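You operate a simulated robot arm through the tools that you are given. There is no shell and no other tool. Be economical: measure what you need, move in short steps, check, and stop when the job is done.

The job below is to be done with a simulated two-armed robot. You get a single attempt, and the scene is never put back.

Task
Power up control and pump 2, and turn zone 2 on.
Fine: push each fuse drawer in and switch on; zone 2 knob to on.

It is judged by the outcome, as a careful person would: the job done as asked, and still so three seconds after it is handed in. It fails if anything else is knocked over, pushed out of place, dropped, spilled or broken.

Robot
Two 6-joint arms with two-finger grippers on one trunk, on a base that drives. Base frame: it is fixed to the floor where the robot stands at the start and does not move with it; the origin is under the middle of the robot, x ahead of it, y to its left, z up. Units: mm, rad, N and s.
The left shoulder is at the start at [30, 178, 1263], the right one opposite. With the tool pointing down near the work surface each hand reaches from about 600 to 660 mm from the robot's upright axis, wherever it stands, measured 20 degrees to its own side. Places, roughly: boiler switch [-800, -2400, 1100]; control fuse drawer [800, 200, 1500]; control switch [800, 100, 1500]; frost knob [800, 0, 1900]; frost test button [800, 0, 1900]; main knob [800, 0, 1500]; pump one switch [800, -1400, 1400]; pump two fuse drawer [800, -1200, 1400]; pump two switch [800, -1300, 1400]; save button [800, 0, 1200]; start hour knob [800, 100, 1200]; stop hour knob [800, 100, 1200]; trace switch [800, 100, 1900]; water knob [800, 0, 1300]; zone one connector [800, -1900, 1400]; zone one knob [800, 100, 1300]. Payload 2.54 kg a hand.
The tool frame of a hand sits at the grasp point between the pads (the TCP): z along the fingers, y along the line on which they close. The tips reach 30 mm beyond it. Largest opening 116 mm; the body of the gripper starts 95 mm behind the TCP.
Orientation is that of the tool frame in the base frame, as [roll, pitch, yaw] about the fixed x, y, z axes, in that order (R = Rz(yaw) Ry(pitch) Rx(roll)). With the fingers straight down and closing along the base's y, the tool's x points along the base's -x, its y along +y and its z along -z.

Tools
- The arms move only by the tool arm_command. It takes "left_steps", "right_steps" or both (then of equal length, played together; a hand with none holds still); each is a list of rows, each an object of numbers (a shift or turn left out is 0, a gripper value left out holds the last): "dx", "dy", "dz": the shift along the tool's x, y, z in units of 25 mm (1.0 is 25 mm); "ax", "ay", "az": the turn, a rotation vector about the tool's x, y, z in units of 4 degrees (1.0 is 4 degrees); "gripper": the opening, from 0 (shut) to 1 (fully open). In form: [{"dx": .., "dy": .., "dz": .., "ax": .., "ay": .., "az": .., "gripper": ..}, ...]. A call has 1 to 20 rows; each row shifts and turns the commanded pose from where the row before left it, along the tool's axes as they then stand. A call with a number of a shift or a turn outside -1 to 1 is refused whole. A row lasts 0.2 s, in which the tool goes at most 50 mm and 0.15 rad; a call with a longer step from one row to the next is refused whole, and so is a gripper value outside its range. Where a pose cannot be reached the arm comes as near as it can. A force on the tool above 40 N (or 10 N above the force at the start of the call, whichever is more), or a blocked arm, ends the call early, and 0.2 s more pass. The fingers move at their own pace (about 153 mm/s each) and stop on an object; they squeeze with about 30 N. The grip force told is the motor's: it shows also when the fingers shut on nothing. Time passes only in rows, and 0.2 s behind the last, so rows that do not move let the fingers close. The reply holds the time, the measured pose of the TCP, the force on the tool along the base axes, the opening and the grip force, in the units named above and with some noise, with the torque about the TCP (base axes, N m) and any sound that the robot's microphone picked up.
- Cameras (640 x 400 px; columns grow to the right, rows downward): "scene" is now at [73.3, -2.7, 2014.6]; the picture's right is [0.09, -1.00, 0.00], its down [-0.57, -0.05, -0.82] and it looks along [0.82, 0.08, -0.57] (base axes); focal length 260 px, centre (320, 200). "left" rides on the left gripper at [69, 15, -122] in its tool frame; the picture's right is [-0.21, 0.98, 0.00], its down [-0.83, -0.18, -0.53] and it looks along [-0.52, -0.11, 0.85] (tool axes); focal length 251 px, centre (320, 200). "right" rides on the right gripper at [69, -15, -122] in its tool frame; the picture's right is [0.21, 0.98, 0.00], its down [-0.83, 0.18, -0.53] and it looks along [-0.52, 0.11, 0.85] (tool axes); focal length 251 px, centre (320, 200). There is no depth. A picture from a camera that has moved, and an enlarged one, comes with that camera's place and axes in the base frame and with its lens. The place of the scene camera against the robot may be out by one fixed shift of up to 25 mm in any direction.
- get_image(camera): a new picture of that camera. No time passes.
- lift_body(by): slides the trunk up (or, below 0, down) by that many mm; the arms and the scene camera ride with it, the base frame stays. It gives what a move gives, with no picture.
- roll_base(legs): drives the robot by 1 to 6 legs, each [ahead, left, turn to the left] in mm, mm and rad, along the robot's own axes; the way and the turn of a leg run together, so that a leg with both is an arc; at most 1500 mm and 3.142 rad a leg. The arms and the cameras ride along, it lands a little off, and it stops where it bumps. It gives what a move gives.
- turn_head(pan, tilt): turns the head with the scene camera to pan (to the left, within 2.496 rad either way) and tilt (down, from -0.506 to 1.204), counted from straight ahead of the robot. It gives what a move gives.
- inspect(camera, box): a new picture of the part [left, top, right, bottom] of that camera's present view, enlarged. No time passes.
- close_job(): hands the job in; it is judged then, once.

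Go step by step. Nothing tells you exact positions but the pictures and the camera data: compare them with the known pose of the tool, close in by small moves and look again before you grip or let go. The budget is 120 turns and 88 pictures, counting those below and the enlarged ones. Unless the task says otherwise, let go and move clear before handing in, and close with one line.

The tools are called after "Request:" as name(argument=value, ...) on one line, values as JSON. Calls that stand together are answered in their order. arm_command: Moves the arms, as the interface text tells. Its arguments: {"type":"object","properties":{"left_steps":{"type":"array"},"right_steps":{"type":"array"}},"required":[]} The other tools are called the same way: lift_body (by) slides the trunk up or down; roll_base (legs) drives the base; turn_head (pan, tilt) turns the head that bears the scene camera; get_image (camera) takes a picture; inspect (camera, box) takes an enlarged picture of a part of a camera's view; close_job () hands the job in.

At the start:

```text
time: 0.0
left_tcp_pos: [424.1, 217.4, 1669.5]
left_ee_rot: [-3.139, -0.001, -3.141]
left_ft_force: [-0.5, 0.4, 0.1]
left_moment: [-0.03, -0.01, 0.0]
left_finger_gap: 115.8
left_grip_force: 0.0
right_tcp_pos: [485.7, -83.2, 1687.1]
right_ee_rot: [3.142, 0.0, -3.141]
right_ft_force: [-0.3, -0.4, 0.0]
right_moment: [0.01, -0.01, 0.0]
right_finger_gap: 115.9
right_grip_force: 0.1
trunk travel left (down, up): [-475.0, 65.0]
robot x, y, heading: [-0.3, -1.6, 0.002]
head pan, tilt: [0.094, 0.604]
```

scene: 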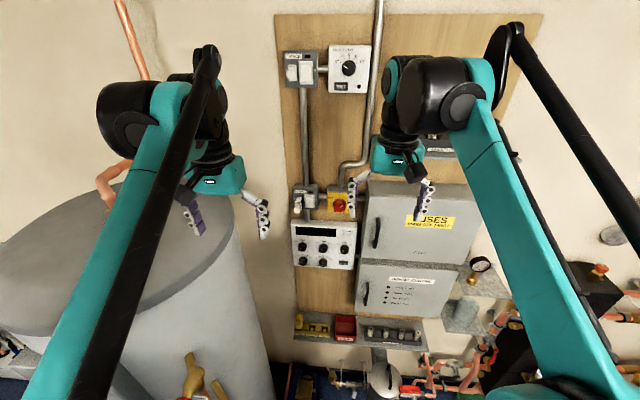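
right: 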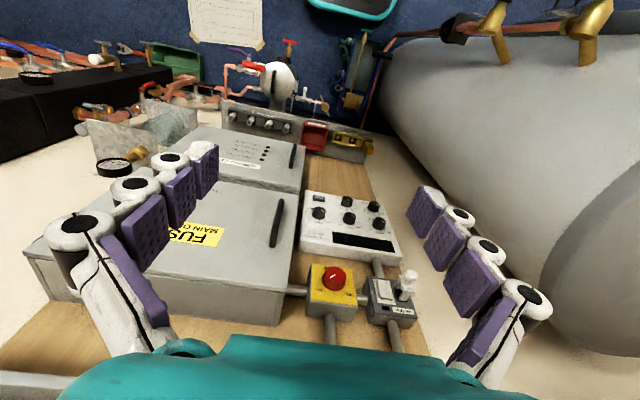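
left: 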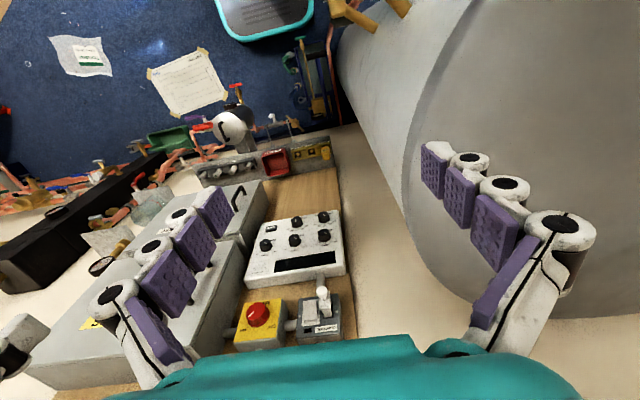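

The control switch and fuse box, the main knob and the six-knob controller are on the board ahead. I'll look at them enlarged first.

Request:
inspect(camera="scene", box=[270, 170, 370, 280])

Request:
inspect(camera="left", box=[220, 200, 380, 360])

```text
3.64 times, centred on (320, 225) of scene
camera zoom: at [73.3, -2.7, 2014.6], right [0.09, -1.0, 0.0], down [-0.57, -0.05, -0.82], along [0.82, 0.08, -0.57], focal length 945 px, centre (320, 109)
```

zoom: 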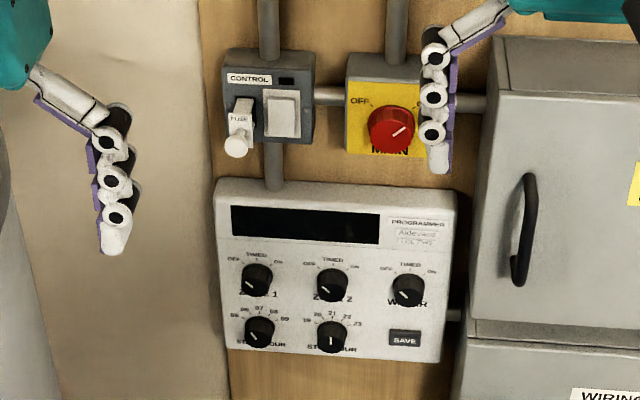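

```text
2.50 times, centred on (300, 280) of left
camera zoom: at [355.5, 232.0, 1791.4], right [0.21, 0.98, 0.0], down [0.83, -0.18, 0.53], along [0.52, -0.11, -0.85], focal length 629 px, centre (370, 0)
```

zoom: 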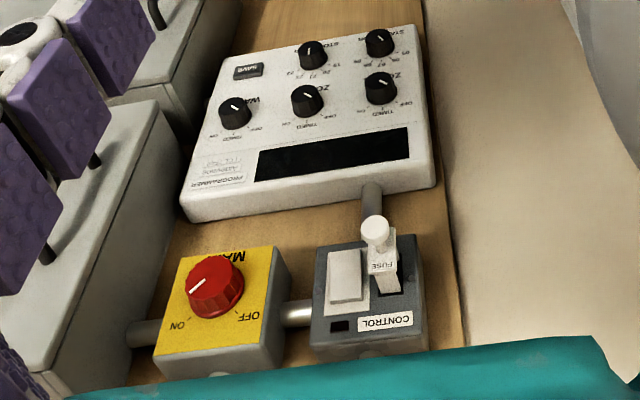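

Pointers: zone 2 appears to be at OFF and the main knob at ON. I'll pitch the left hand forward so it faces the board.

Request:
arm_command(left_steps=[{"ay": -1}, {"ay": -1}, {"ay": -1}, {"ay": -1}, {"ay": -1}, {"ay": -1}, {"ay": -1}, {"ay": -1}, {"ay": -1}, {"ay": -1}, {"ay": -1}, {"ay": -1}, {"ay": -1}, {"ay": -1}, {"ay": -1}, {"ay": -1}, {"ay": -1}, {"ay": -1}, {"ay": -1}, {"ay": -1}])

Request:
get_image(camera="left")

Request:
get_image(camera="scene")

```text
time: 4.2
left_tcp_pos: [424.2, 217.0, 1668.6]
left_ee_rot: [3.139, 1.397, 3.138]
left_ft_force: [-0.1, 0.4, 0.2]
left_moment: [0.0, 0.03, -0.01]
left_finger_gap: 115.9
left_grip_force: 0.1
right_tcp_pos: [486.0, -83.6, 1688.4]
right_ee_rot: [-3.14, 0.0, 3.14]
right_ft_force: [0.1, -0.2, 0.3]
right_moment: [0.02, -0.02, 0.0]
right_finger_gap: 115.8
right_grip_force: 0.0
trunk travel left (down, up): [-475.0, 65.0]
robot x, y, heading: [1.3, 1.9, -0.002]
head pan, tilt: [0.094, 0.604]
```

```text
82 pictures are left
camera left: at [292.2, 231.9, 1623.3], right [0.04, 0.98, 0.21], down [-0.38, -0.18, 0.91], along [0.92, -0.11, 0.37], focal length 251 px, centre (320, 200)
```

left: 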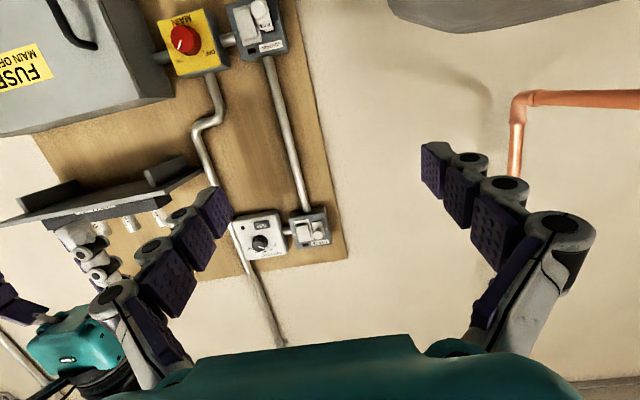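

```text
81 pictures are left
camera scene: at [72.9, -2.7, 2014.7], right [0.09, -1.0, 0.0], down [-0.56, -0.05, -0.82], along [0.82, 0.08, -0.57], focal length 260 px, centre (320, 200)
```

scene: 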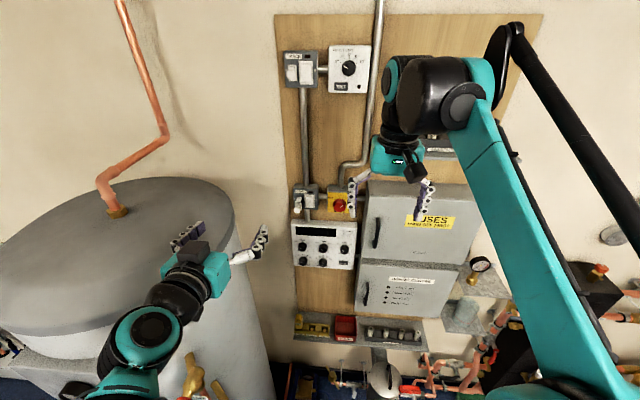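

Triangulation puts the fuse tip near [718, 158, 1504]. I'll level the hand, shut it and line up in front of the fuse at a distance.

Request:
arm_command(left_steps=[{"ay": -1, "gripper": 0}, {"ay": -1}, {"ay": -0.5}, {"dx": 1, "dy": -0.5}, {"dx": 1, "dy": -0.5}, {"dx": 1, "dy": -0.5}, {"dx": 1, "dy": -0.5}, {"dx": 1, "dy": -0.4}, {"dx": 1, "dy": 0}, {"dx": 0.6, "dz": 1}, {"dz": 1}, {"dz": 1}, {"dz": 1}])

Request:
get_image(camera="left")

Request:
get_image(camera="scene")

```text
time: 7.0
left_tcp_pos: [528.0, 157.9, 1502.7]
left_ee_rot: [3.141, 1.57, 3.139]
left_ft_force: [0.2, 0.4, -0.7]
left_moment: [0.02, 0.01, -0.03]
left_finger_gap: 0.0
left_grip_force: 28.4
right_tcp_pos: [489.0, -82.5, 1686.7]
right_ee_rot: [-3.14, -0.002, -3.14]
right_ft_force: [0.5, -0.4, 0.5]
right_moment: [0.01, 0.08, 0.02]
right_finger_gap: 116.0
right_grip_force: 0.1
trunk travel left (down, up): [-475.0, 65.0]
robot x, y, heading: [4.0, -0.7, -0.002]
head pan, tilt: [0.094, 0.604]
```

```text
80 pictures are left
camera left: at [406.7, 173.6, 1434.5], right [0.0, 0.98, 0.21], down [-0.53, -0.18, 0.83], along [0.85, -0.11, 0.52], focal length 251 px, centre (320, 200)
```

left: 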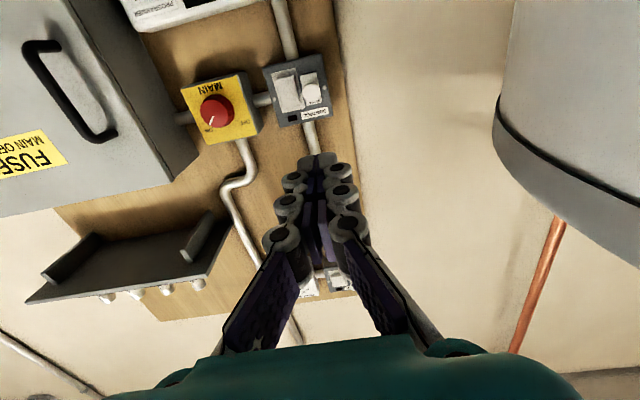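

```text
79 pictures are left
camera scene: at [76.8, -3.1, 2014.5], right [0.09, -1.0, 0.0], down [-0.57, -0.05, -0.82], along [0.82, 0.08, -0.57], focal length 260 px, centre (320, 200)
```

scene: 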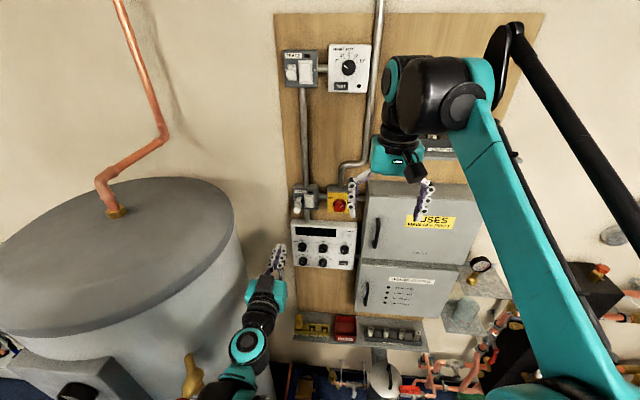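

Request:
inspect(camera="left", box=[250, 40, 350, 140])

Request:
inspect(camera="scene", box=[260, 170, 360, 290])

```text
4.00 times, centred on (300, 90) of left
camera zoom: at [406.7, 173.6, 1434.5], right [0.0, 0.98, 0.21], down [-0.53, -0.18, 0.83], along [0.85, -0.11, 0.52], focal length 1006 px, centre (400, 640)
```

zoom: 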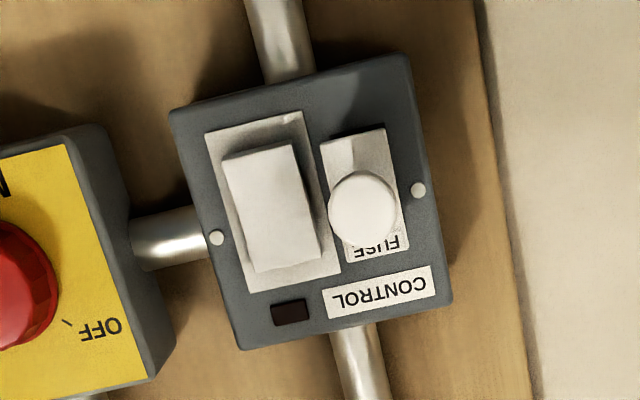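

```text
3.33 times, centred on (310, 230) of scene
camera zoom: at [76.8, -3.1, 2014.5], right [0.09, -1.0, 0.0], down [-0.57, -0.05, -0.82], along [0.82, 0.08, -0.57], focal length 866 px, centre (353, 100)
```

zoom: 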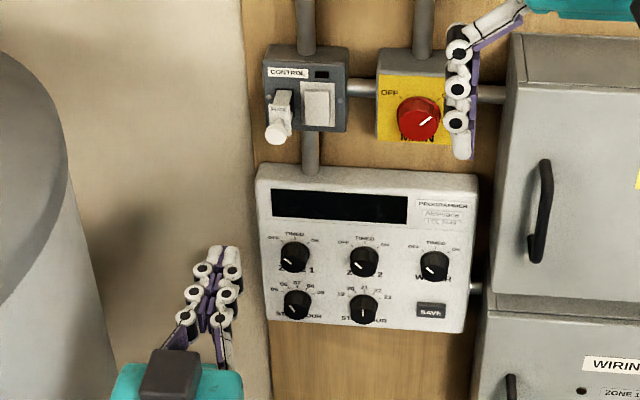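

The fuse cap is near [748, 152, 1484] and the rocker near y 121. I'll bring the shut fingers to just short of the fuse cap.

Request:
arm_command(left_steps=[{"dx": 0.75, "dy": -0.24, "dz": 1}, {"dz": 1}, {"dz": 1}, {"dz": 1}, {"dz": 1}, {"dz": 0.8}])

Request:
inspect(camera="left", box=[240, 80, 400, 240])

Request:
inspect(camera="scene", box=[260, 160, 360, 260])

```text
time: 8.4
left_tcp_pos: [670.7, 151.4, 1485.4]
left_ee_rot: [-2.592, 1.57, -2.591]
left_ft_force: [0.3, -0.1, -0.4]
left_moment: [0.01, 0.0, 0.0]
left_finger_gap: 0.1
left_grip_force: 28.9
right_tcp_pos: [487.5, -82.3, 1687.4]
right_ee_rot: [3.142, 0.0, 3.14]
right_ft_force: [-0.2, 0.3, -0.4]
right_moment: [0.0, -0.02, 0.01]
right_finger_gap: 115.9
right_grip_force: 0.0
trunk travel left (down, up): [-475.0, 65.0]
robot x, y, heading: [1.2, 4.0, -0.002]
head pan, tilt: [0.094, 0.604]
```

```text
2.50 times, centred on (320, 160) of left
camera zoom: at [549.2, 165.8, 1416.6], right [0.0, 0.98, 0.21], down [-0.53, -0.18, 0.83], along [0.85, -0.11, 0.52], focal length 629 px, centre (320, 300)
```

zoom: 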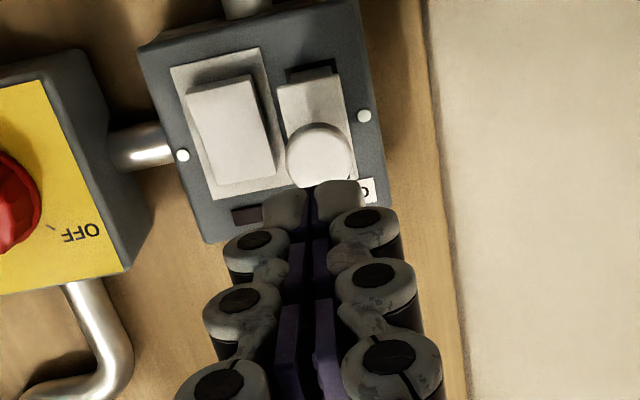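

```text
4.00 times, centred on (310, 210) of scene
camera zoom: at [73.8, -2.7, 2014.6], right [0.1, -1.0, 0.0], down [-0.57, -0.05, -0.82], along [0.82, 0.08, -0.57], focal length 1040 px, centre (360, 160)
```

zoom: 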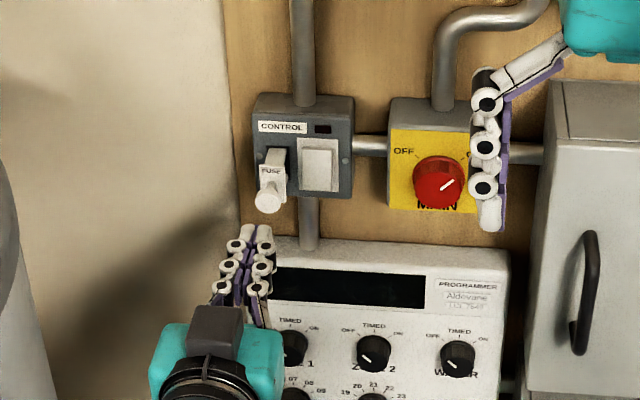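

Aligned with the cap. Now pushing in slowly until force stops it.

Request:
arm_command(left_steps=[{"dz": 0.8}, {"dz": 0.8}, {"dz": 0.3}, {"dz": 0.3}, {"dz": 0.3}, {"dz": 0.3}, {"dz": 0.3}, {"dz": 0.3}, {"dz": 0.3}, {"dz": 0.3}])

Request:
inspect(camera="left", box=[240, 80, 400, 240])

```text
time: 10.2
left_tcp_pos: [743.1, 152.0, 1488.9]
left_ee_rot: [-0.069, 1.565, -0.07]
left_ft_force: [-28.4, 1.6, 7.6]
left_moment: [-0.05, -0.08, 0.04]
left_finger_gap: 6.1
left_grip_force: 28.6
right_tcp_pos: [477.0, -82.5, 1690.6]
right_ee_rot: [-3.14, 0.006, -3.139]
right_ft_force: [-0.7, 0.0, 0.0]
right_moment: [-0.02, 0.03, -0.03]
right_finger_gap: 115.9
right_grip_force: 0.1
trunk travel left (down, up): [-475.0, 65.0]
robot x, y, heading: [-2.6, 3.8, -0.001]
head pan, tilt: [0.094, 0.604]
stopped in row 9 (left hand): the force on the tool passed its limit at 52 N (the readings are from after the stop); the commanded pose is now the measured one
```

```text
2.50 times, centred on (320, 160) of left
camera zoom: at [621.6, 166.8, 1419.1], right [0.0, 0.98, 0.21], down [-0.54, -0.18, 0.82], along [0.84, -0.11, 0.53], focal length 629 px, centre (320, 300)
```

zoom: 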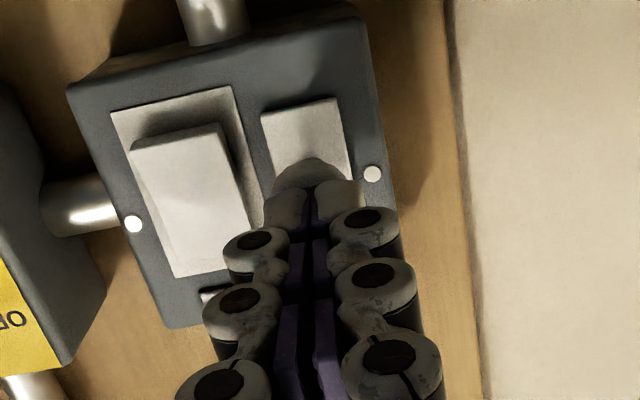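

The drawer looks flush. I'll loosen slightly in case the cap is wedged between the fingers, then back off and check.

Request:
arm_command(left_steps=[{"dz": -0.1, "gripper": 0.2}, {}, {"dz": -0.5}, {"dz": -1}, {"dz": -1, "gripper": 0}, {"dz": -1}])

Request:
inspect(camera="left", box=[240, 60, 400, 220])

Request:
inspect(camera="scene", box=[270, 170, 350, 230])

```text
time: 11.7
left_tcp_pos: [661.5, 152.3, 1485.1]
left_ee_rot: [2.692, 1.57, 2.694]
left_ft_force: [-0.2, 0.4, -0.3]
left_moment: [0.02, 0.01, 0.0]
left_finger_gap: 0.1
left_grip_force: 28.8
right_tcp_pos: [484.5, -83.7, 1687.9]
right_ee_rot: [3.141, 0.002, 3.141]
right_ft_force: [-0.6, 0.3, -1.2]
right_moment: [0.0, -0.03, 0.02]
right_finger_gap: 116.2
right_grip_force: 0.1
trunk travel left (down, up): [-475.0, 65.0]
robot x, y, heading: [-2.0, -1.6, -0.0]
head pan, tilt: [0.094, 0.604]
```

```text
2.50 times, centred on (320, 140) of left
camera zoom: at [539.5, 166.9, 1416.8], right [0.0, 0.98, 0.21], down [-0.53, -0.18, 0.83], along [0.85, -0.11, 0.52], focal length 629 px, centre (320, 350)
```

zoom: 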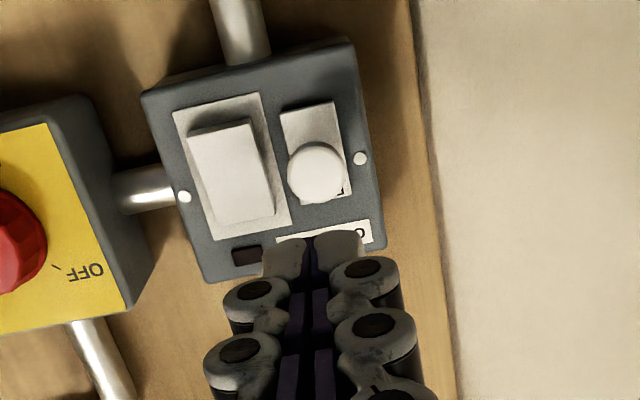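

```text
6.67 times, centred on (310, 200) of scene
camera zoom: at [71.8, -2.7, 2014.7], right [0.1, -1.0, 0.0], down [-0.56, -0.05, -0.82], along [0.82, 0.08, -0.57], focal length 1732 px, centre (387, 200)
```

zoom: 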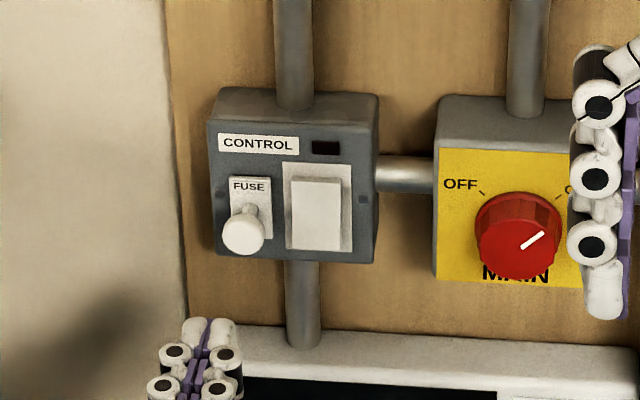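

The fuse is home. The rocker's lower end stands out, so ON should be the lower end pressed; I'll align at y 121, z 1464 and press.

Request:
arm_command(left_steps=[{"dx": 0.84, "dy": -0.65}, {"dy": -0.6}, {"dz": 1}, {"dz": 1}, {"dz": 0.4}, {"dz": 0.3}, {"dz": 0.3}, {"dz": 0.3}, {"dz": 0.3}, {"dz": 0.3}])

Request:
inspect(camera="left", box=[240, 60, 400, 220])

Request:
inspect(camera="scene", box=[270, 170, 350, 230])

```text
time: 13.8
left_tcp_pos: [759.5, 120.8, 1463.4]
left_ee_rot: [0.777, 1.57, 0.778]
left_ft_force: [0.4, -0.9, -0.3]
left_moment: [-0.01, 0.01, 0.0]
left_finger_gap: 0.1
left_grip_force: 28.7
right_tcp_pos: [486.0, -83.6, 1688.5]
right_ee_rot: [-3.141, 0.001, 3.141]
right_ft_force: [0.1, 0.5, 0.8]
right_moment: [0.0, 0.03, 0.02]
right_finger_gap: 116.2
right_grip_force: 0.1
trunk travel left (down, up): [-475.0, 65.0]
robot x, y, heading: [-1.7, -3.3, -0.001]
head pan, tilt: [0.094, 0.604]
```

```text
2.50 times, centred on (320, 140) of left
camera zoom: at [637.9, 135.4, 1394.4], right [0.0, 0.98, 0.21], down [-0.53, -0.18, 0.83], along [0.85, -0.11, 0.52], focal length 629 px, centre (320, 350)
```

zoom: 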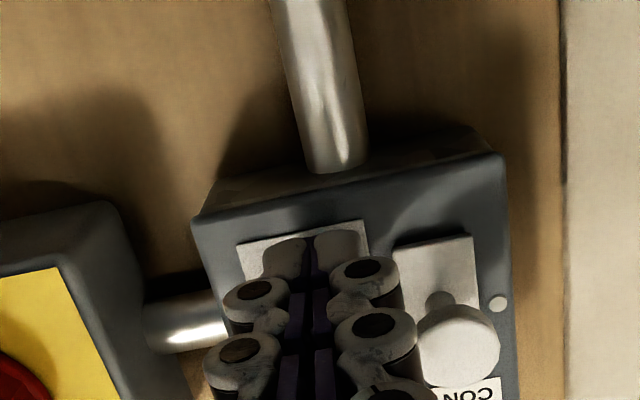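

```text
6.67 times, centred on (310, 200) of scene
camera zoom: at [73.2, -2.8, 2014.6], right [0.1, -1.0, 0.0], down [-0.57, -0.05, -0.82], along [0.82, 0.08, -0.57], focal length 1732 px, centre (387, 200)
```

zoom: 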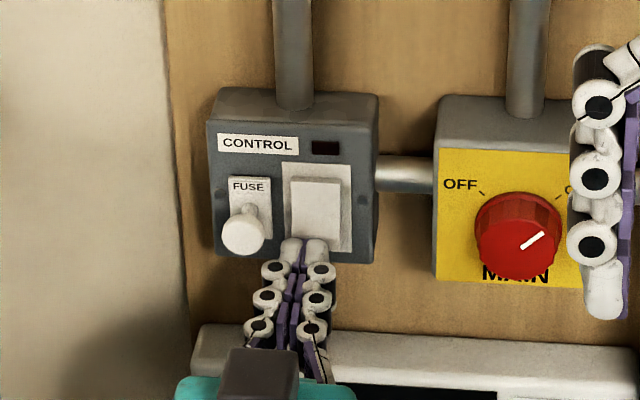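

No contact yet; continuing in small steps.

Request:
arm_command(left_steps=[{"dz": 0.2}, {"dz": 0.2}, {"dz": 0.2}, {"dz": 0.2}, {"dz": 0.2}, {"dz": 0.2}])

Request:
inspect(camera="scene", box=[270, 170, 350, 230])

```text
time: 14.6
left_tcp_pos: [766.2, 120.5, 1465.6]
left_ee_rot: [-0.221, 1.566, -0.219]
left_ft_force: [-17.4, 1.0, 1.6]
left_moment: [0.0, -0.23, 0.08]
left_finger_gap: 6.1
left_grip_force: 28.4
right_tcp_pos: [480.6, -81.9, 1688.5]
right_ee_rot: [3.14, 0.003, 3.141]
right_ft_force: [1.3, 0.1, 0.0]
right_moment: [0.03, 0.0, -0.01]
right_finger_gap: 116.4
right_grip_force: 0.1
trunk travel left (down, up): [-475.0, 65.0]
robot x, y, heading: [-1.2, 0.5, 0.0]
head pan, tilt: [0.094, 0.604]
stopped in row 3 (left hand): the force on the tool passed its limit at 47 N (the readings are from after the stop); the commanded pose is now the measured one
```

```text
6.67 times, centred on (310, 200) of scene
camera zoom: at [66.2, -2.8, 2015.0], right [0.1, -1.0, 0.0], down [-0.56, -0.05, -0.82], along [0.82, 0.08, -0.57], focal length 1732 px, centre (387, 200)
```

zoom: 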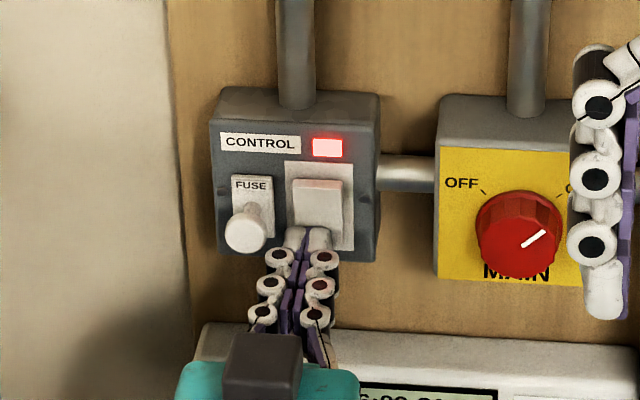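

The lamp and display are lit. Backing off and going to the programmer, in front of the zone 2 knob (about [775, 68, 1290]).

Request:
arm_command(left_steps=[{"dz": -1}, {"dz": -1}, {"dz": -1}, {"dz": -1}, {"dz": -1}, {"dz": -1}, {"dx": 1, "dz": -1, "gripper": 0.5}, {"dx": 1, "dy": -0.5}, {"dx": 1, "dy": -0.5}, {"dx": 1, "dy": -0.5}, {"dx": 1, "dy": -0.5}, {"dx": 1}, {"dx": 0.8}])

Request:
inspect(camera="left", box=[200, 40, 400, 200])

Request:
inspect(camera="scene", box=[270, 180, 370, 280])

```text
time: 17.4
left_tcp_pos: [653.5, 53.3, 1380.4]
left_ee_rot: [-2.889, 1.567, -2.89]
left_ft_force: [-0.4, -0.1, 0.0]
left_moment: [0.02, 0.01, 0.0]
left_finger_gap: 58.0
left_grip_force: 0.0
left hand out of reach, approached as far as the arm can: row 8, 9, 10, 11, 12, 13
right_tcp_pos: [485.7, -83.3, 1687.7]
right_ee_rot: [3.142, -0.001, -3.14]
right_ft_force: [0.9, 0.1, 0.6]
right_moment: [-0.03, 0.01, -0.04]
right_finger_gap: 116.2
right_grip_force: 0.2
trunk travel left (down, up): [-475.0, 65.0]
robot x, y, heading: [-0.7, 1.9, 0.007]
head pan, tilt: [0.094, 0.604]
```

```text
2.50 times, centred on (300, 120) of left
camera zoom: at [531.5, 66.6, 1313.0], right [0.0, 0.98, 0.21], down [-0.53, -0.18, 0.83], along [0.85, -0.11, 0.52], focal length 629 px, centre (370, 400)
```

zoom: 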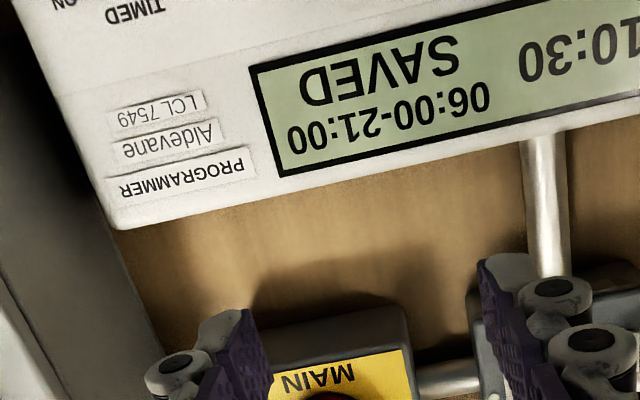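

```text
4.00 times, centred on (320, 230) of scene
camera zoom: at [72.7, -2.9, 2014.6], right [0.1, -1.0, 0.0], down [-0.57, -0.05, -0.82], along [0.82, 0.08, -0.57], focal length 1040 px, centre (320, 80)
```

zoom: 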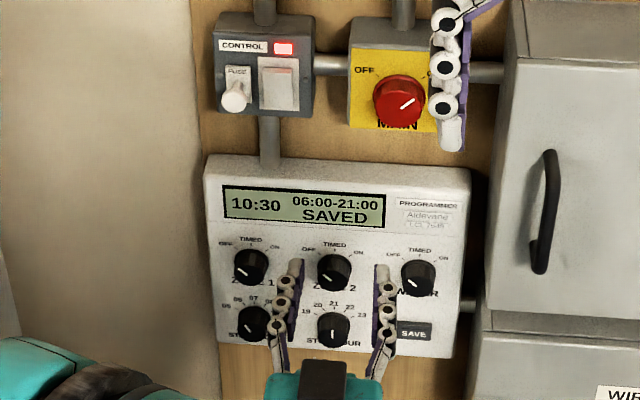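

The arm is near its limit here; I'll raise the hand a bit, retract, then lower the trunk.

Request:
arm_command(left_steps=[{"dx": -1}, {"dx": -1}, {"dx": -1}, {"dx": -1}])

```text
time: 18.4
left_tcp_pos: [651.2, 54.0, 1482.8]
left_ee_rot: [-0.833, 1.569, -0.835]
left_ft_force: [-0.1, -0.4, 0.4]
left_moment: [0.01, -0.02, -0.04]
left_finger_gap: 57.8
left_grip_force: 0.1
right_tcp_pos: [483.3, -81.9, 1688.7]
right_ee_rot: [3.141, 0.001, -3.14]
right_ft_force: [-1.0, 0.3, 0.5]
right_moment: [-0.02, -0.02, 0.0]
right_finger_gap: 115.9
right_grip_force: 0.1
trunk travel left (down, up): [-475.0, 65.0]
robot x, y, heading: [-0.8, -1.6, 0.002]
head pan, tilt: [0.094, 0.604]
```

Request:
arm_command(left_steps=[{"dz": -1}, {"dz": -0.5}])

Request:
lift_body(by=-200)

Request:
inspect(camera="left", box=[220, 40, 420, 200])

Request:
inspect(camera="scene", box=[270, 130, 370, 230])

```text
time: 19.0
left_tcp_pos: [613.6, 53.5, 1484.5]
left_ee_rot: [-0.903, 1.57, -0.902]
left_ft_force: [0.0, 0.2, -0.3]
left_moment: [-0.03, -0.01, 0.03]
left_finger_gap: 57.9
left_grip_force: 0.1
right_tcp_pos: [483.1, -83.2, 1687.2]
right_ee_rot: [-3.14, 0.0, -3.141]
right_ft_force: [-0.9, 0.6, 0.0]
right_moment: [0.02, 0.0, 0.01]
right_finger_gap: 115.8
right_grip_force: 0.0
trunk travel left (down, up): [-475.0, 65.0]
robot x, y, heading: [-1.1, 0.6, 0.001]
head pan, tilt: [0.094, 0.604]
```

```text
time: 21.2
left_tcp_pos: [613.9, 53.5, 1282.7]
left_ee_rot: [-1.42, 1.569, -1.419]
left_ft_force: [-0.4, -0.4, -0.4]
left_moment: [0.01, -0.04, -0.03]
left_finger_gap: 58.2
left_grip_force: 0.0
right_tcp_pos: [483.7, -83.0, 1487.2]
right_ee_rot: [-3.141, 0.001, -3.14]
right_ft_force: [0.6, 0.8, -1.0]
right_moment: [0.0, 0.03, -0.03]
right_finger_gap: 116.0
right_grip_force: 0.0
trunk travel left (down, up): [-275.0, 265.0]
robot x, y, heading: [0.5, -1.3, -0.001]
head pan, tilt: [0.094, 0.604]
```

```text
2.50 times, centred on (320, 120) of left
camera zoom: at [492.5, 68.1, 1215.1], right [0.0, 0.98, 0.21], down [-0.53, -0.18, 0.83], along [0.85, -0.11, 0.52], focal length 629 px, centre (320, 400)
```

zoom: 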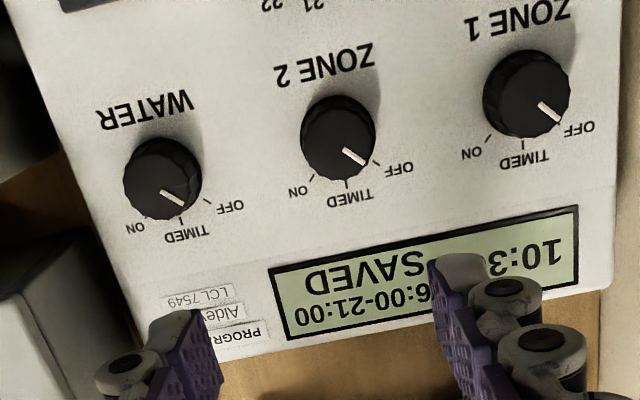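

```text
4.00 times, centred on (320, 180) of scene
camera zoom: at [71.7, -2.7, 1814.8], right [0.1, -1.0, 0.0], down [-0.56, -0.05, -0.82], along [0.82, 0.08, -0.57], focal length 1040 px, centre (320, 280)
```

zoom: 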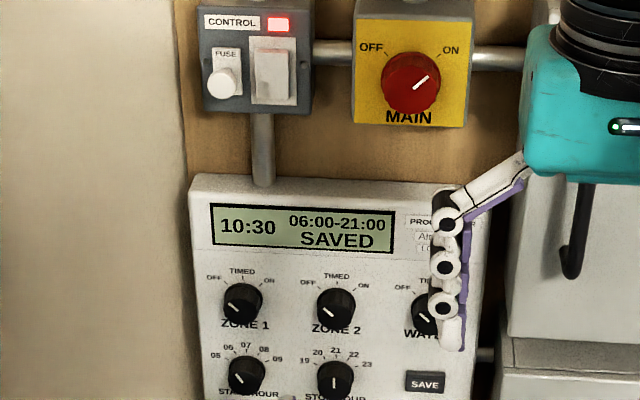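

Zone 2 points to OFF; ON is about 95° clockwise, via TIMED. I'll move closer in front of the knob for a precise fix.

Request:
arm_command(left_steps=[{"dx": 0.63, "dy": 0.45}, {"dz": 1}, {"dz": 1}, {"dz": 0.8}])

Request:
inspect(camera="left", box=[220, 40, 420, 240])

Request:
inspect(camera="scene", box=[290, 160, 370, 240])

```text
time: 22.2
left_tcp_pos: [684.4, 64.6, 1267.0]
left_ee_rot: [-2.076, 1.569, -2.078]
left_ft_force: [0.5, -0.4, 0.1]
left_moment: [0.02, -0.02, -0.04]
left_finger_gap: 57.9
left_grip_force: 0.0
right_tcp_pos: [485.7, -82.5, 1486.7]
right_ee_rot: [-3.141, 0.0, -3.139]
right_ft_force: [0.1, 0.0, -0.2]
right_moment: [-0.02, 0.04, 0.0]
right_finger_gap: 115.9
right_grip_force: 0.1
trunk travel left (down, up): [-275.0, 265.0]
robot x, y, heading: [-0.8, -1.4, -0.003]
head pan, tilt: [0.094, 0.604]
```

```text
2.00 times, centred on (320, 140) of left
camera zoom: at [562.9, 78.5, 1199.0], right [0.0, 0.98, 0.21], down [-0.53, -0.18, 0.83], along [0.85, -0.12, 0.52], focal length 503 px, centre (320, 320)
```

zoom: 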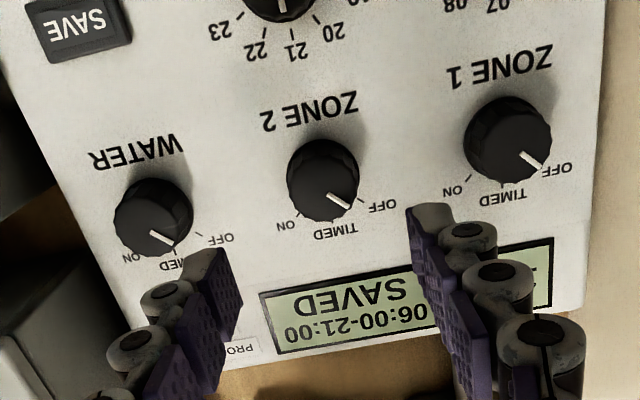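

```text
5.00 times, centred on (330, 200) of scene
camera zoom: at [72.7, -2.9, 1814.6], right [0.1, -1.0, 0.0], down [-0.57, -0.05, -0.82], along [0.82, 0.08, -0.57], focal length 1299 px, centre (270, 200)
```

zoom: 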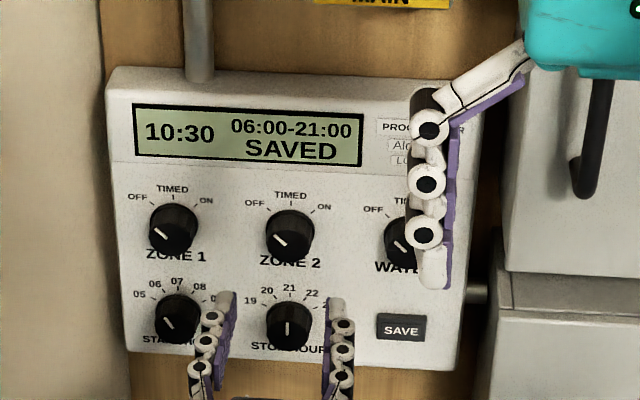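

The hand is lined up with the knob (face about x 785). I'll pre-rotate 46° counterclockwise and advance part way.

Request:
arm_command(left_steps=[{"az": -1}, {"az": -1}, {"az": -1}, {"az": -1}, {"az": -1}, {"az": -1}, {"az": -1}, {"az": -1}, {"az": -1}, {"az": -1}, {"az": -1}, {"az": -0.5}, {"dz": 1}, {"dz": 1}, {"dz": 0.4}])

Request:
get_image(camera="left")

Request:
inspect(camera="scene", box=[290, 160, 370, 240])

```text
time: 25.4
left_tcp_pos: [744.2, 63.8, 1267.4]
left_ee_rot: [-1.57, 0.766, -1.573]
left_ft_force: [0.4, -0.1, 0.3]
left_moment: [0.01, -0.02, -0.01]
left_finger_gap: 58.0
left_grip_force: 0.1
right_tcp_pos: [483.9, -82.9, 1488.4]
right_ee_rot: [3.141, 0.0, -3.141]
right_ft_force: [0.3, 0.0, 0.1]
right_moment: [0.02, 0.0, -0.03]
right_finger_gap: 116.0
right_grip_force: 0.0
trunk travel left (down, up): [-275.0, 265.0]
robot x, y, heading: [-2.9, 0.2, 0.001]
head pan, tilt: [0.094, 0.604]
```

```text
62 pictures are left
camera left: at [621.9, 23.7, 1208.9], right [0.0, 0.83, -0.55], down [-0.53, 0.47, 0.7], along [0.85, 0.3, 0.44], focal length 251 px, centre (320, 200)
```

left: 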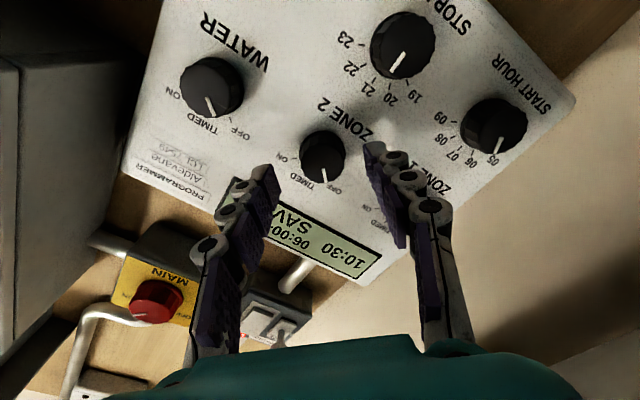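

```text
5.00 times, centred on (330, 200) of scene
camera zoom: at [71.9, -2.7, 1814.6], right [0.1, -1.0, 0.0], down [-0.57, -0.05, -0.82], along [0.82, 0.08, -0.57], focal length 1299 px, centre (270, 200)
```

zoom: 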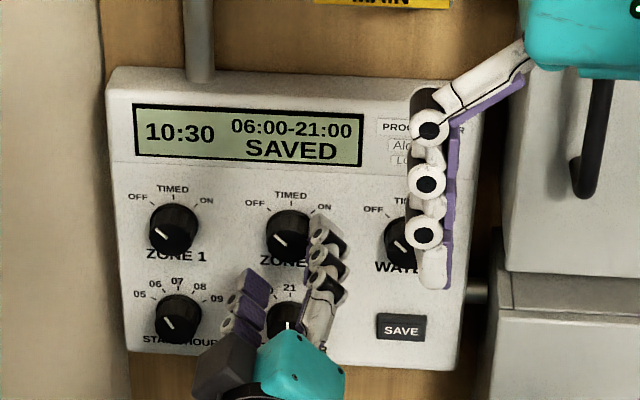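

Centred on the knob. Advancing the last bit and closing on it.

Request:
arm_command(left_steps=[{"dz": 0.3}, {"dz": 0.3}, {"dz": 0.3}, {"gripper": 0}, {}, {}])

Request:
inspect(camera="left", box=[240, 60, 400, 220])

```text
time: 26.8
left_tcp_pos: [766.5, 63.6, 1267.0]
left_ee_rot: [-1.572, 0.766, -1.571]
left_ft_force: [-10.2, 3.3, -20.5]
left_moment: [0.03, 0.15, 0.58]
left_finger_gap: 32.4
left_grip_force: 45.3
right_tcp_pos: [485.1, -82.5, 1487.1]
right_ee_rot: [3.141, -0.002, -3.14]
right_ft_force: [-0.3, -0.3, 0.0]
right_moment: [-0.01, 0.0, 0.02]
right_finger_gap: 116.2
right_grip_force: 0.0
trunk travel left (down, up): [-275.0, 265.0]
robot x, y, heading: [-1.1, 0.6, -0.001]
head pan, tilt: [0.094, 0.604]
```

```text
2.50 times, centred on (320, 140) of left
camera zoom: at [644.6, 25.1, 1208.4], right [0.0, 0.83, -0.56], down [-0.53, 0.47, 0.7], along [0.85, 0.3, 0.44], focal length 629 px, centre (320, 350)
```

zoom: 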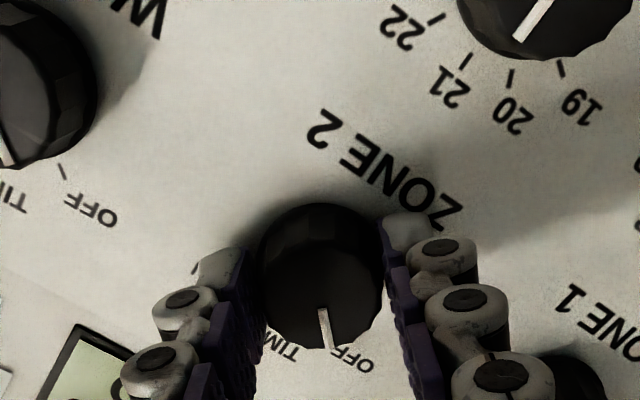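

Gripped. Turning clockwise.

Request:
arm_command(left_steps=[{"az": 1}, {"az": 1}, {"az": 1}, {"az": 1}, {"az": 1}, {"az": 1}, {"az": 1}, {"az": 1}, {"az": 1}, {"az": 1}, {"az": 1}, {"az": 1}, {"az": 1}, {"az": 1}, {"az": 1}, {"az": 1}, {"az": 1}, {"az": 1}, {"az": 1}, {"az": 1}])

Request:
inspect(camera="left", box=[240, 60, 400, 220])

```text
time: 27.6
left_tcp_pos: [766.3, 65.1, 1266.9]
left_ee_rot: [-1.574, 0.963, -1.573]
left_ft_force: [-5.6, 2.4, -11.6]
left_moment: [-0.03, 0.43, -0.2]
left_finger_gap: 31.8
left_grip_force: 45.0
right_tcp_pos: [485.3, -82.9, 1487.0]
right_ee_rot: [-3.141, -0.001, -3.139]
right_ft_force: [-0.3, 0.1, -0.1]
right_moment: [-0.02, -0.01, 0.02]
right_finger_gap: 116.0
right_grip_force: 0.1
trunk travel left (down, up): [-275.0, 265.0]
robot x, y, heading: [-1.0, -2.4, 0.003]
head pan, tilt: [0.094, 0.604]
stopped in row 4 (left hand): the force on the tool passed its limit at 42 N (the readings are from after the stop); the commanded pose is now the measured one
```

```text
2.50 times, centred on (320, 140) of left
camera zoom: at [644.5, 37.4, 1202.0], right [0.0, 0.92, -0.38], down [-0.53, 0.32, 0.78], along [0.85, 0.2, 0.49], focal length 629 px, centre (320, 350)
```

zoom: 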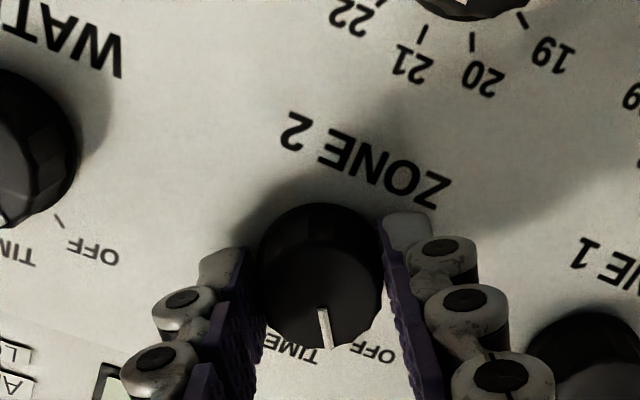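

It turns with the hand, but side load tripped the limit. I'll shift 2 mm down and go on more gently.

Request:
arm_command(left_steps=[{"dx": 0.066, "dy": 0.045}, {"az": 0.6}, {"az": 0.6}, {"az": 0.6}, {"az": 0.6}, {"az": 0.6}, {"az": 0.6}, {"az": 0.6}, {"az": 0.6}, {"az": 0.6}, {"az": 0.6}, {"az": 0.6}, {"az": 0.6}, {"az": 0.6}, {"az": 0.6}, {"az": 0.6}])

Request:
inspect(camera="left", box=[240, 60, 400, 220])

```text
time: 31.0
left_tcp_pos: [765.7, 64.2, 1265.4]
left_ee_rot: [1.557, 1.553, 1.555]
left_ft_force: [-6.2, 3.6, -3.9]
left_moment: [0.0, 0.48, 0.13]
left_finger_gap: 31.7
left_grip_force: 45.4
right_tcp_pos: [483.8, -81.7, 1488.0]
right_ee_rot: [3.14, -0.001, -3.139]
right_ft_force: [0.3, -0.8, 0.0]
right_moment: [0.03, -0.02, 0.02]
right_finger_gap: 116.2
right_grip_force: 0.1
trunk travel left (down, up): [-275.0, 265.0]
robot x, y, heading: [3.7, 0.2, 0.003]
head pan, tilt: [0.094, 0.604]
```

```text
2.50 times, centred on (320, 140) of left
camera zoom: at [643.6, 81.3, 1197.1], right [0.0, 0.97, 0.23], down [-0.53, -0.2, 0.82], along [0.85, -0.13, 0.52], focal length 629 px, centre (320, 350)
```

zoom: 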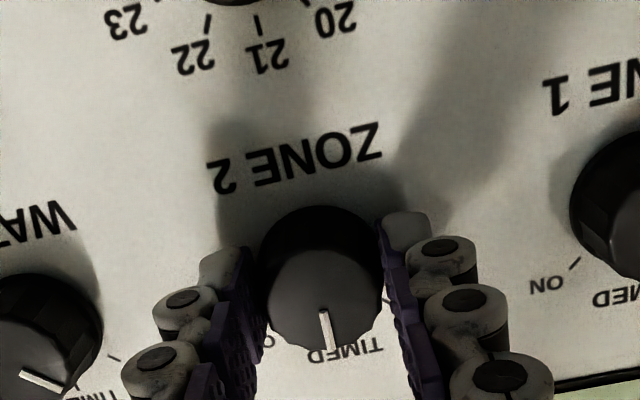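

Working well: it is near TIMED. Continuing another 48°.

Request:
arm_command(left_steps=[{"az": 0.7}, {"az": 0.7}, {"az": 0.7}, {"az": 0.7}, {"az": 0.7}, {"az": 0.7}, {"az": 0.7}, {"az": 0.7}, {"az": 0.7}, {"az": 0.7}, {"az": 0.7}, {"az": 0.7}, {"az": 0.7}, {"az": 0.7}, {"az": 0.7}, {"az": 0.7}])

Request:
inspect(camera="left", box=[240, 60, 400, 220])

Request:
inspect(camera="scene", box=[290, 160, 370, 240])

```text
time: 34.4
left_tcp_pos: [765.3, 67.4, 1266.3]
left_ee_rot: [1.572, 0.768, 1.57]
left_ft_force: [-4.4, 8.4, -2.6]
left_moment: [-0.35, 0.05, 0.27]
left_finger_gap: 32.0
left_grip_force: 45.2
right_tcp_pos: [484.9, -80.4, 1488.7]
right_ee_rot: [-3.14, 0.001, -3.139]
right_ft_force: [-0.2, -0.2, -0.5]
right_moment: [-0.01, -0.01, -0.03]
right_finger_gap: 116.1
right_grip_force: 0.0
trunk travel left (down, up): [-275.0, 265.0]
robot x, y, heading: [-0.1, -1.5, 0.001]
head pan, tilt: [0.094, 0.604]
```

```text
2.50 times, centred on (320, 140) of left
camera zoom: at [643.6, 125.9, 1229.2], right [0.0, 0.53, 0.85], down [-0.53, -0.72, 0.44], along [0.85, -0.45, 0.28], focal length 629 px, centre (320, 350)
```

zoom: 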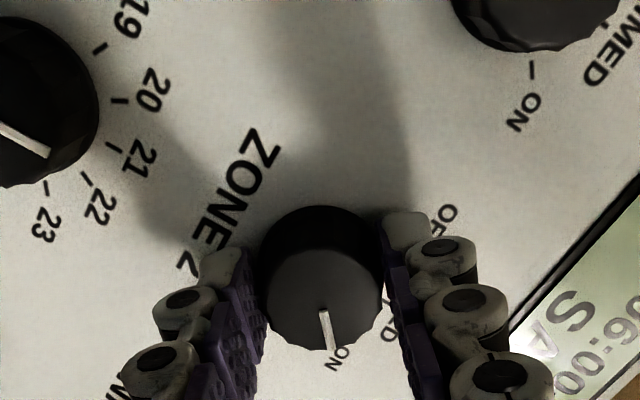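

```text
5.00 times, centred on (330, 200) of scene
camera zoom: at [71.2, -0.6, 1814.7], right [0.1, -1.0, 0.0], down [-0.56, -0.06, -0.82], along [0.82, 0.08, -0.57], focal length 1299 px, centre (270, 200)
```

zoom: 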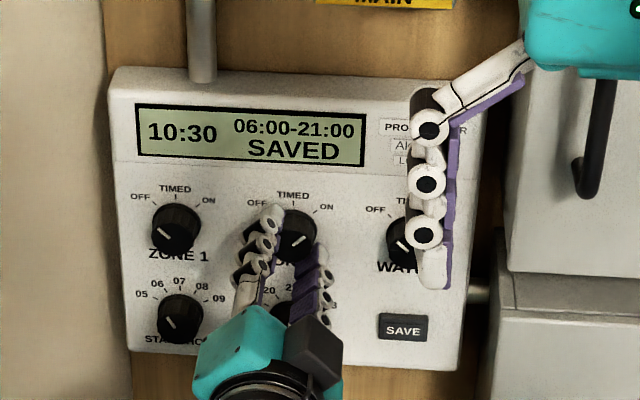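

The pointer is on ON. Releasing, backing off and checking.

Request:
arm_command(left_steps=[{"gripper": 0.5}, {}, {"dz": -1}, {"dz": -1}, {"dz": -1}, {"az": -1, "dz": -1}, {"az": -1, "dz": -0.5}, {"az": -1}, {"az": -1}, {"az": -1}, {"az": -1}, {"az": -1}, {"az": -1}, {"az": -1}, {"az": -1}, {"az": -1}])

Request:
inspect(camera="left", box=[220, 40, 420, 240])

Request:
inspect(camera="scene", box=[270, 130, 370, 240])

```text
time: 37.8
left_tcp_pos: [653.3, 64.4, 1264.7]
left_ee_rot: [1.573, 1.537, 1.572]
left_ft_force: [1.0, -0.4, -0.1]
left_moment: [-0.05, 0.0, -0.01]
left_finger_gap: 58.1
left_grip_force: 0.0
right_tcp_pos: [483.6, -82.8, 1487.6]
right_ee_rot: [-3.141, 0.001, -3.14]
right_ft_force: [0.3, 0.1, 0.9]
right_moment: [0.02, -0.02, 0.0]
right_finger_gap: 116.0
right_grip_force: 0.1
trunk travel left (down, up): [-275.0, 265.0]
robot x, y, heading: [-0.5, -0.0, -0.0]
head pan, tilt: [0.094, 0.604]
```

```text
2.00 times, centred on (320, 140) of left
camera zoom: at [531.6, 81.3, 1196.7], right [0.0, 0.97, 0.25], down [-0.53, -0.21, 0.82], along [0.85, -0.13, 0.52], focal length 503 px, centre (320, 320)
```

zoom: 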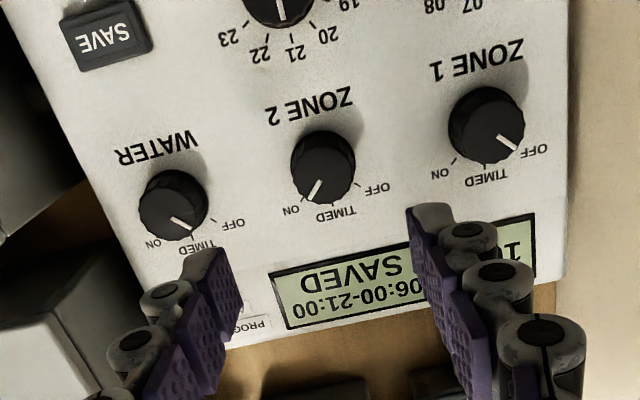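

```text
3.64 times, centred on (320, 185) of scene
camera zoom: at [71.6, -2.6, 1814.6], right [0.1, -1.0, 0.0], down [-0.56, -0.05, -0.82], along [0.82, 0.08, -0.57], focal length 945 px, centre (320, 254)
```

zoom: 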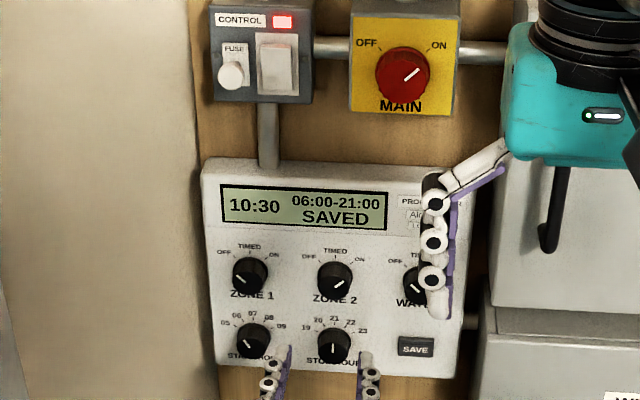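

Zone 2 is on ON. Next is pump 2: I'll retract the left hand and look to the right.

Request:
arm_command(left_steps=[{"dz": -1}, {"dz": -1}, {"dz": -1}, {"dz": -1}, {"dz": -1}, {"dz": -1}, {"dx": -1}, {"dx": -1}, {"dx": -1}, {"dx": -1}])

Request:
turn_head(pan=-0.9, tilt=0.3)

Request:
get_image(camera="scene")

```text
time: 40.0
left_tcp_pos: [503.2, 62.9, 1365.2]
left_ee_rot: [1.559, 1.537, 1.56]
left_ft_force: [-0.1, -0.1, 0.6]
left_moment: [-0.02, 0.05, 0.01]
left_finger_gap: 58.0
left_grip_force: 0.1
right_tcp_pos: [483.1, -82.9, 1488.5]
right_ee_rot: [-3.141, 0.001, -3.141]
right_ft_force: [-0.1, 0.1, -1.0]
right_moment: [0.0, 0.01, -0.03]
right_finger_gap: 116.0
right_grip_force: 0.0
trunk travel left (down, up): [-275.0, 265.0]
robot x, y, heading: [-4.5, -1.3, -0.004]
head pan, tilt: [0.094, 0.604]
```

```text
time: 41.3
left_tcp_pos: [503.9, 62.0, 1365.7]
left_ee_rot: [1.574, 1.538, 1.571]
left_ft_force: [0.2, -0.6, -0.1]
left_moment: [0.03, -0.02, 0.02]
left_finger_gap: 57.8
left_grip_force: 0.0
right_tcp_pos: [484.3, -82.3, 1488.3]
right_ee_rot: [3.142, 0.0, -3.141]
right_ft_force: [0.1, -1.1, 0.2]
right_moment: [0.01, -0.01, 0.01]
right_finger_gap: 116.3
right_grip_force: 0.1
trunk travel left (down, up): [-275.0, 265.0]
robot x, y, heading: [-1.8, 3.0, 0.001]
head pan, tilt: [-0.901, 0.3]
```

```text
53 pictures are left
camera scene: at [41.8, -84.2, 1842.4], right [-0.78, -0.62, 0.0], down [-0.18, 0.23, -0.96], along [0.59, -0.75, -0.3], focal length 260 px, centre (320, 200)
```

scene: 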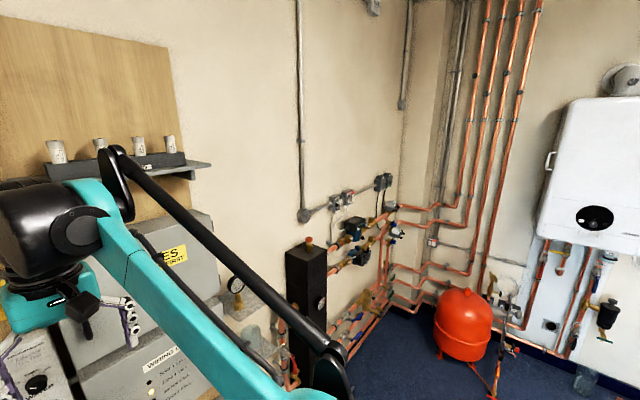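

Request:
inspect(camera="scene", box=[270, 160, 430, 320])

```text
2.50 times, centred on (350, 240) of scene
camera zoom: at [41.8, -84.2, 1842.4], right [-0.78, -0.62, 0.0], down [-0.18, 0.23, -0.96], along [0.59, -0.75, -0.3], focal length 650 px, centre (245, 100)
```

zoom: 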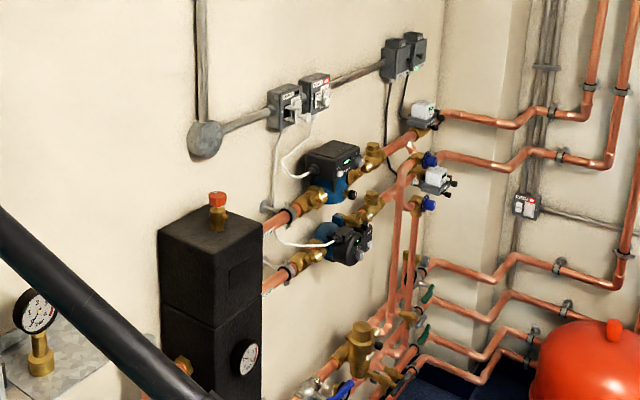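

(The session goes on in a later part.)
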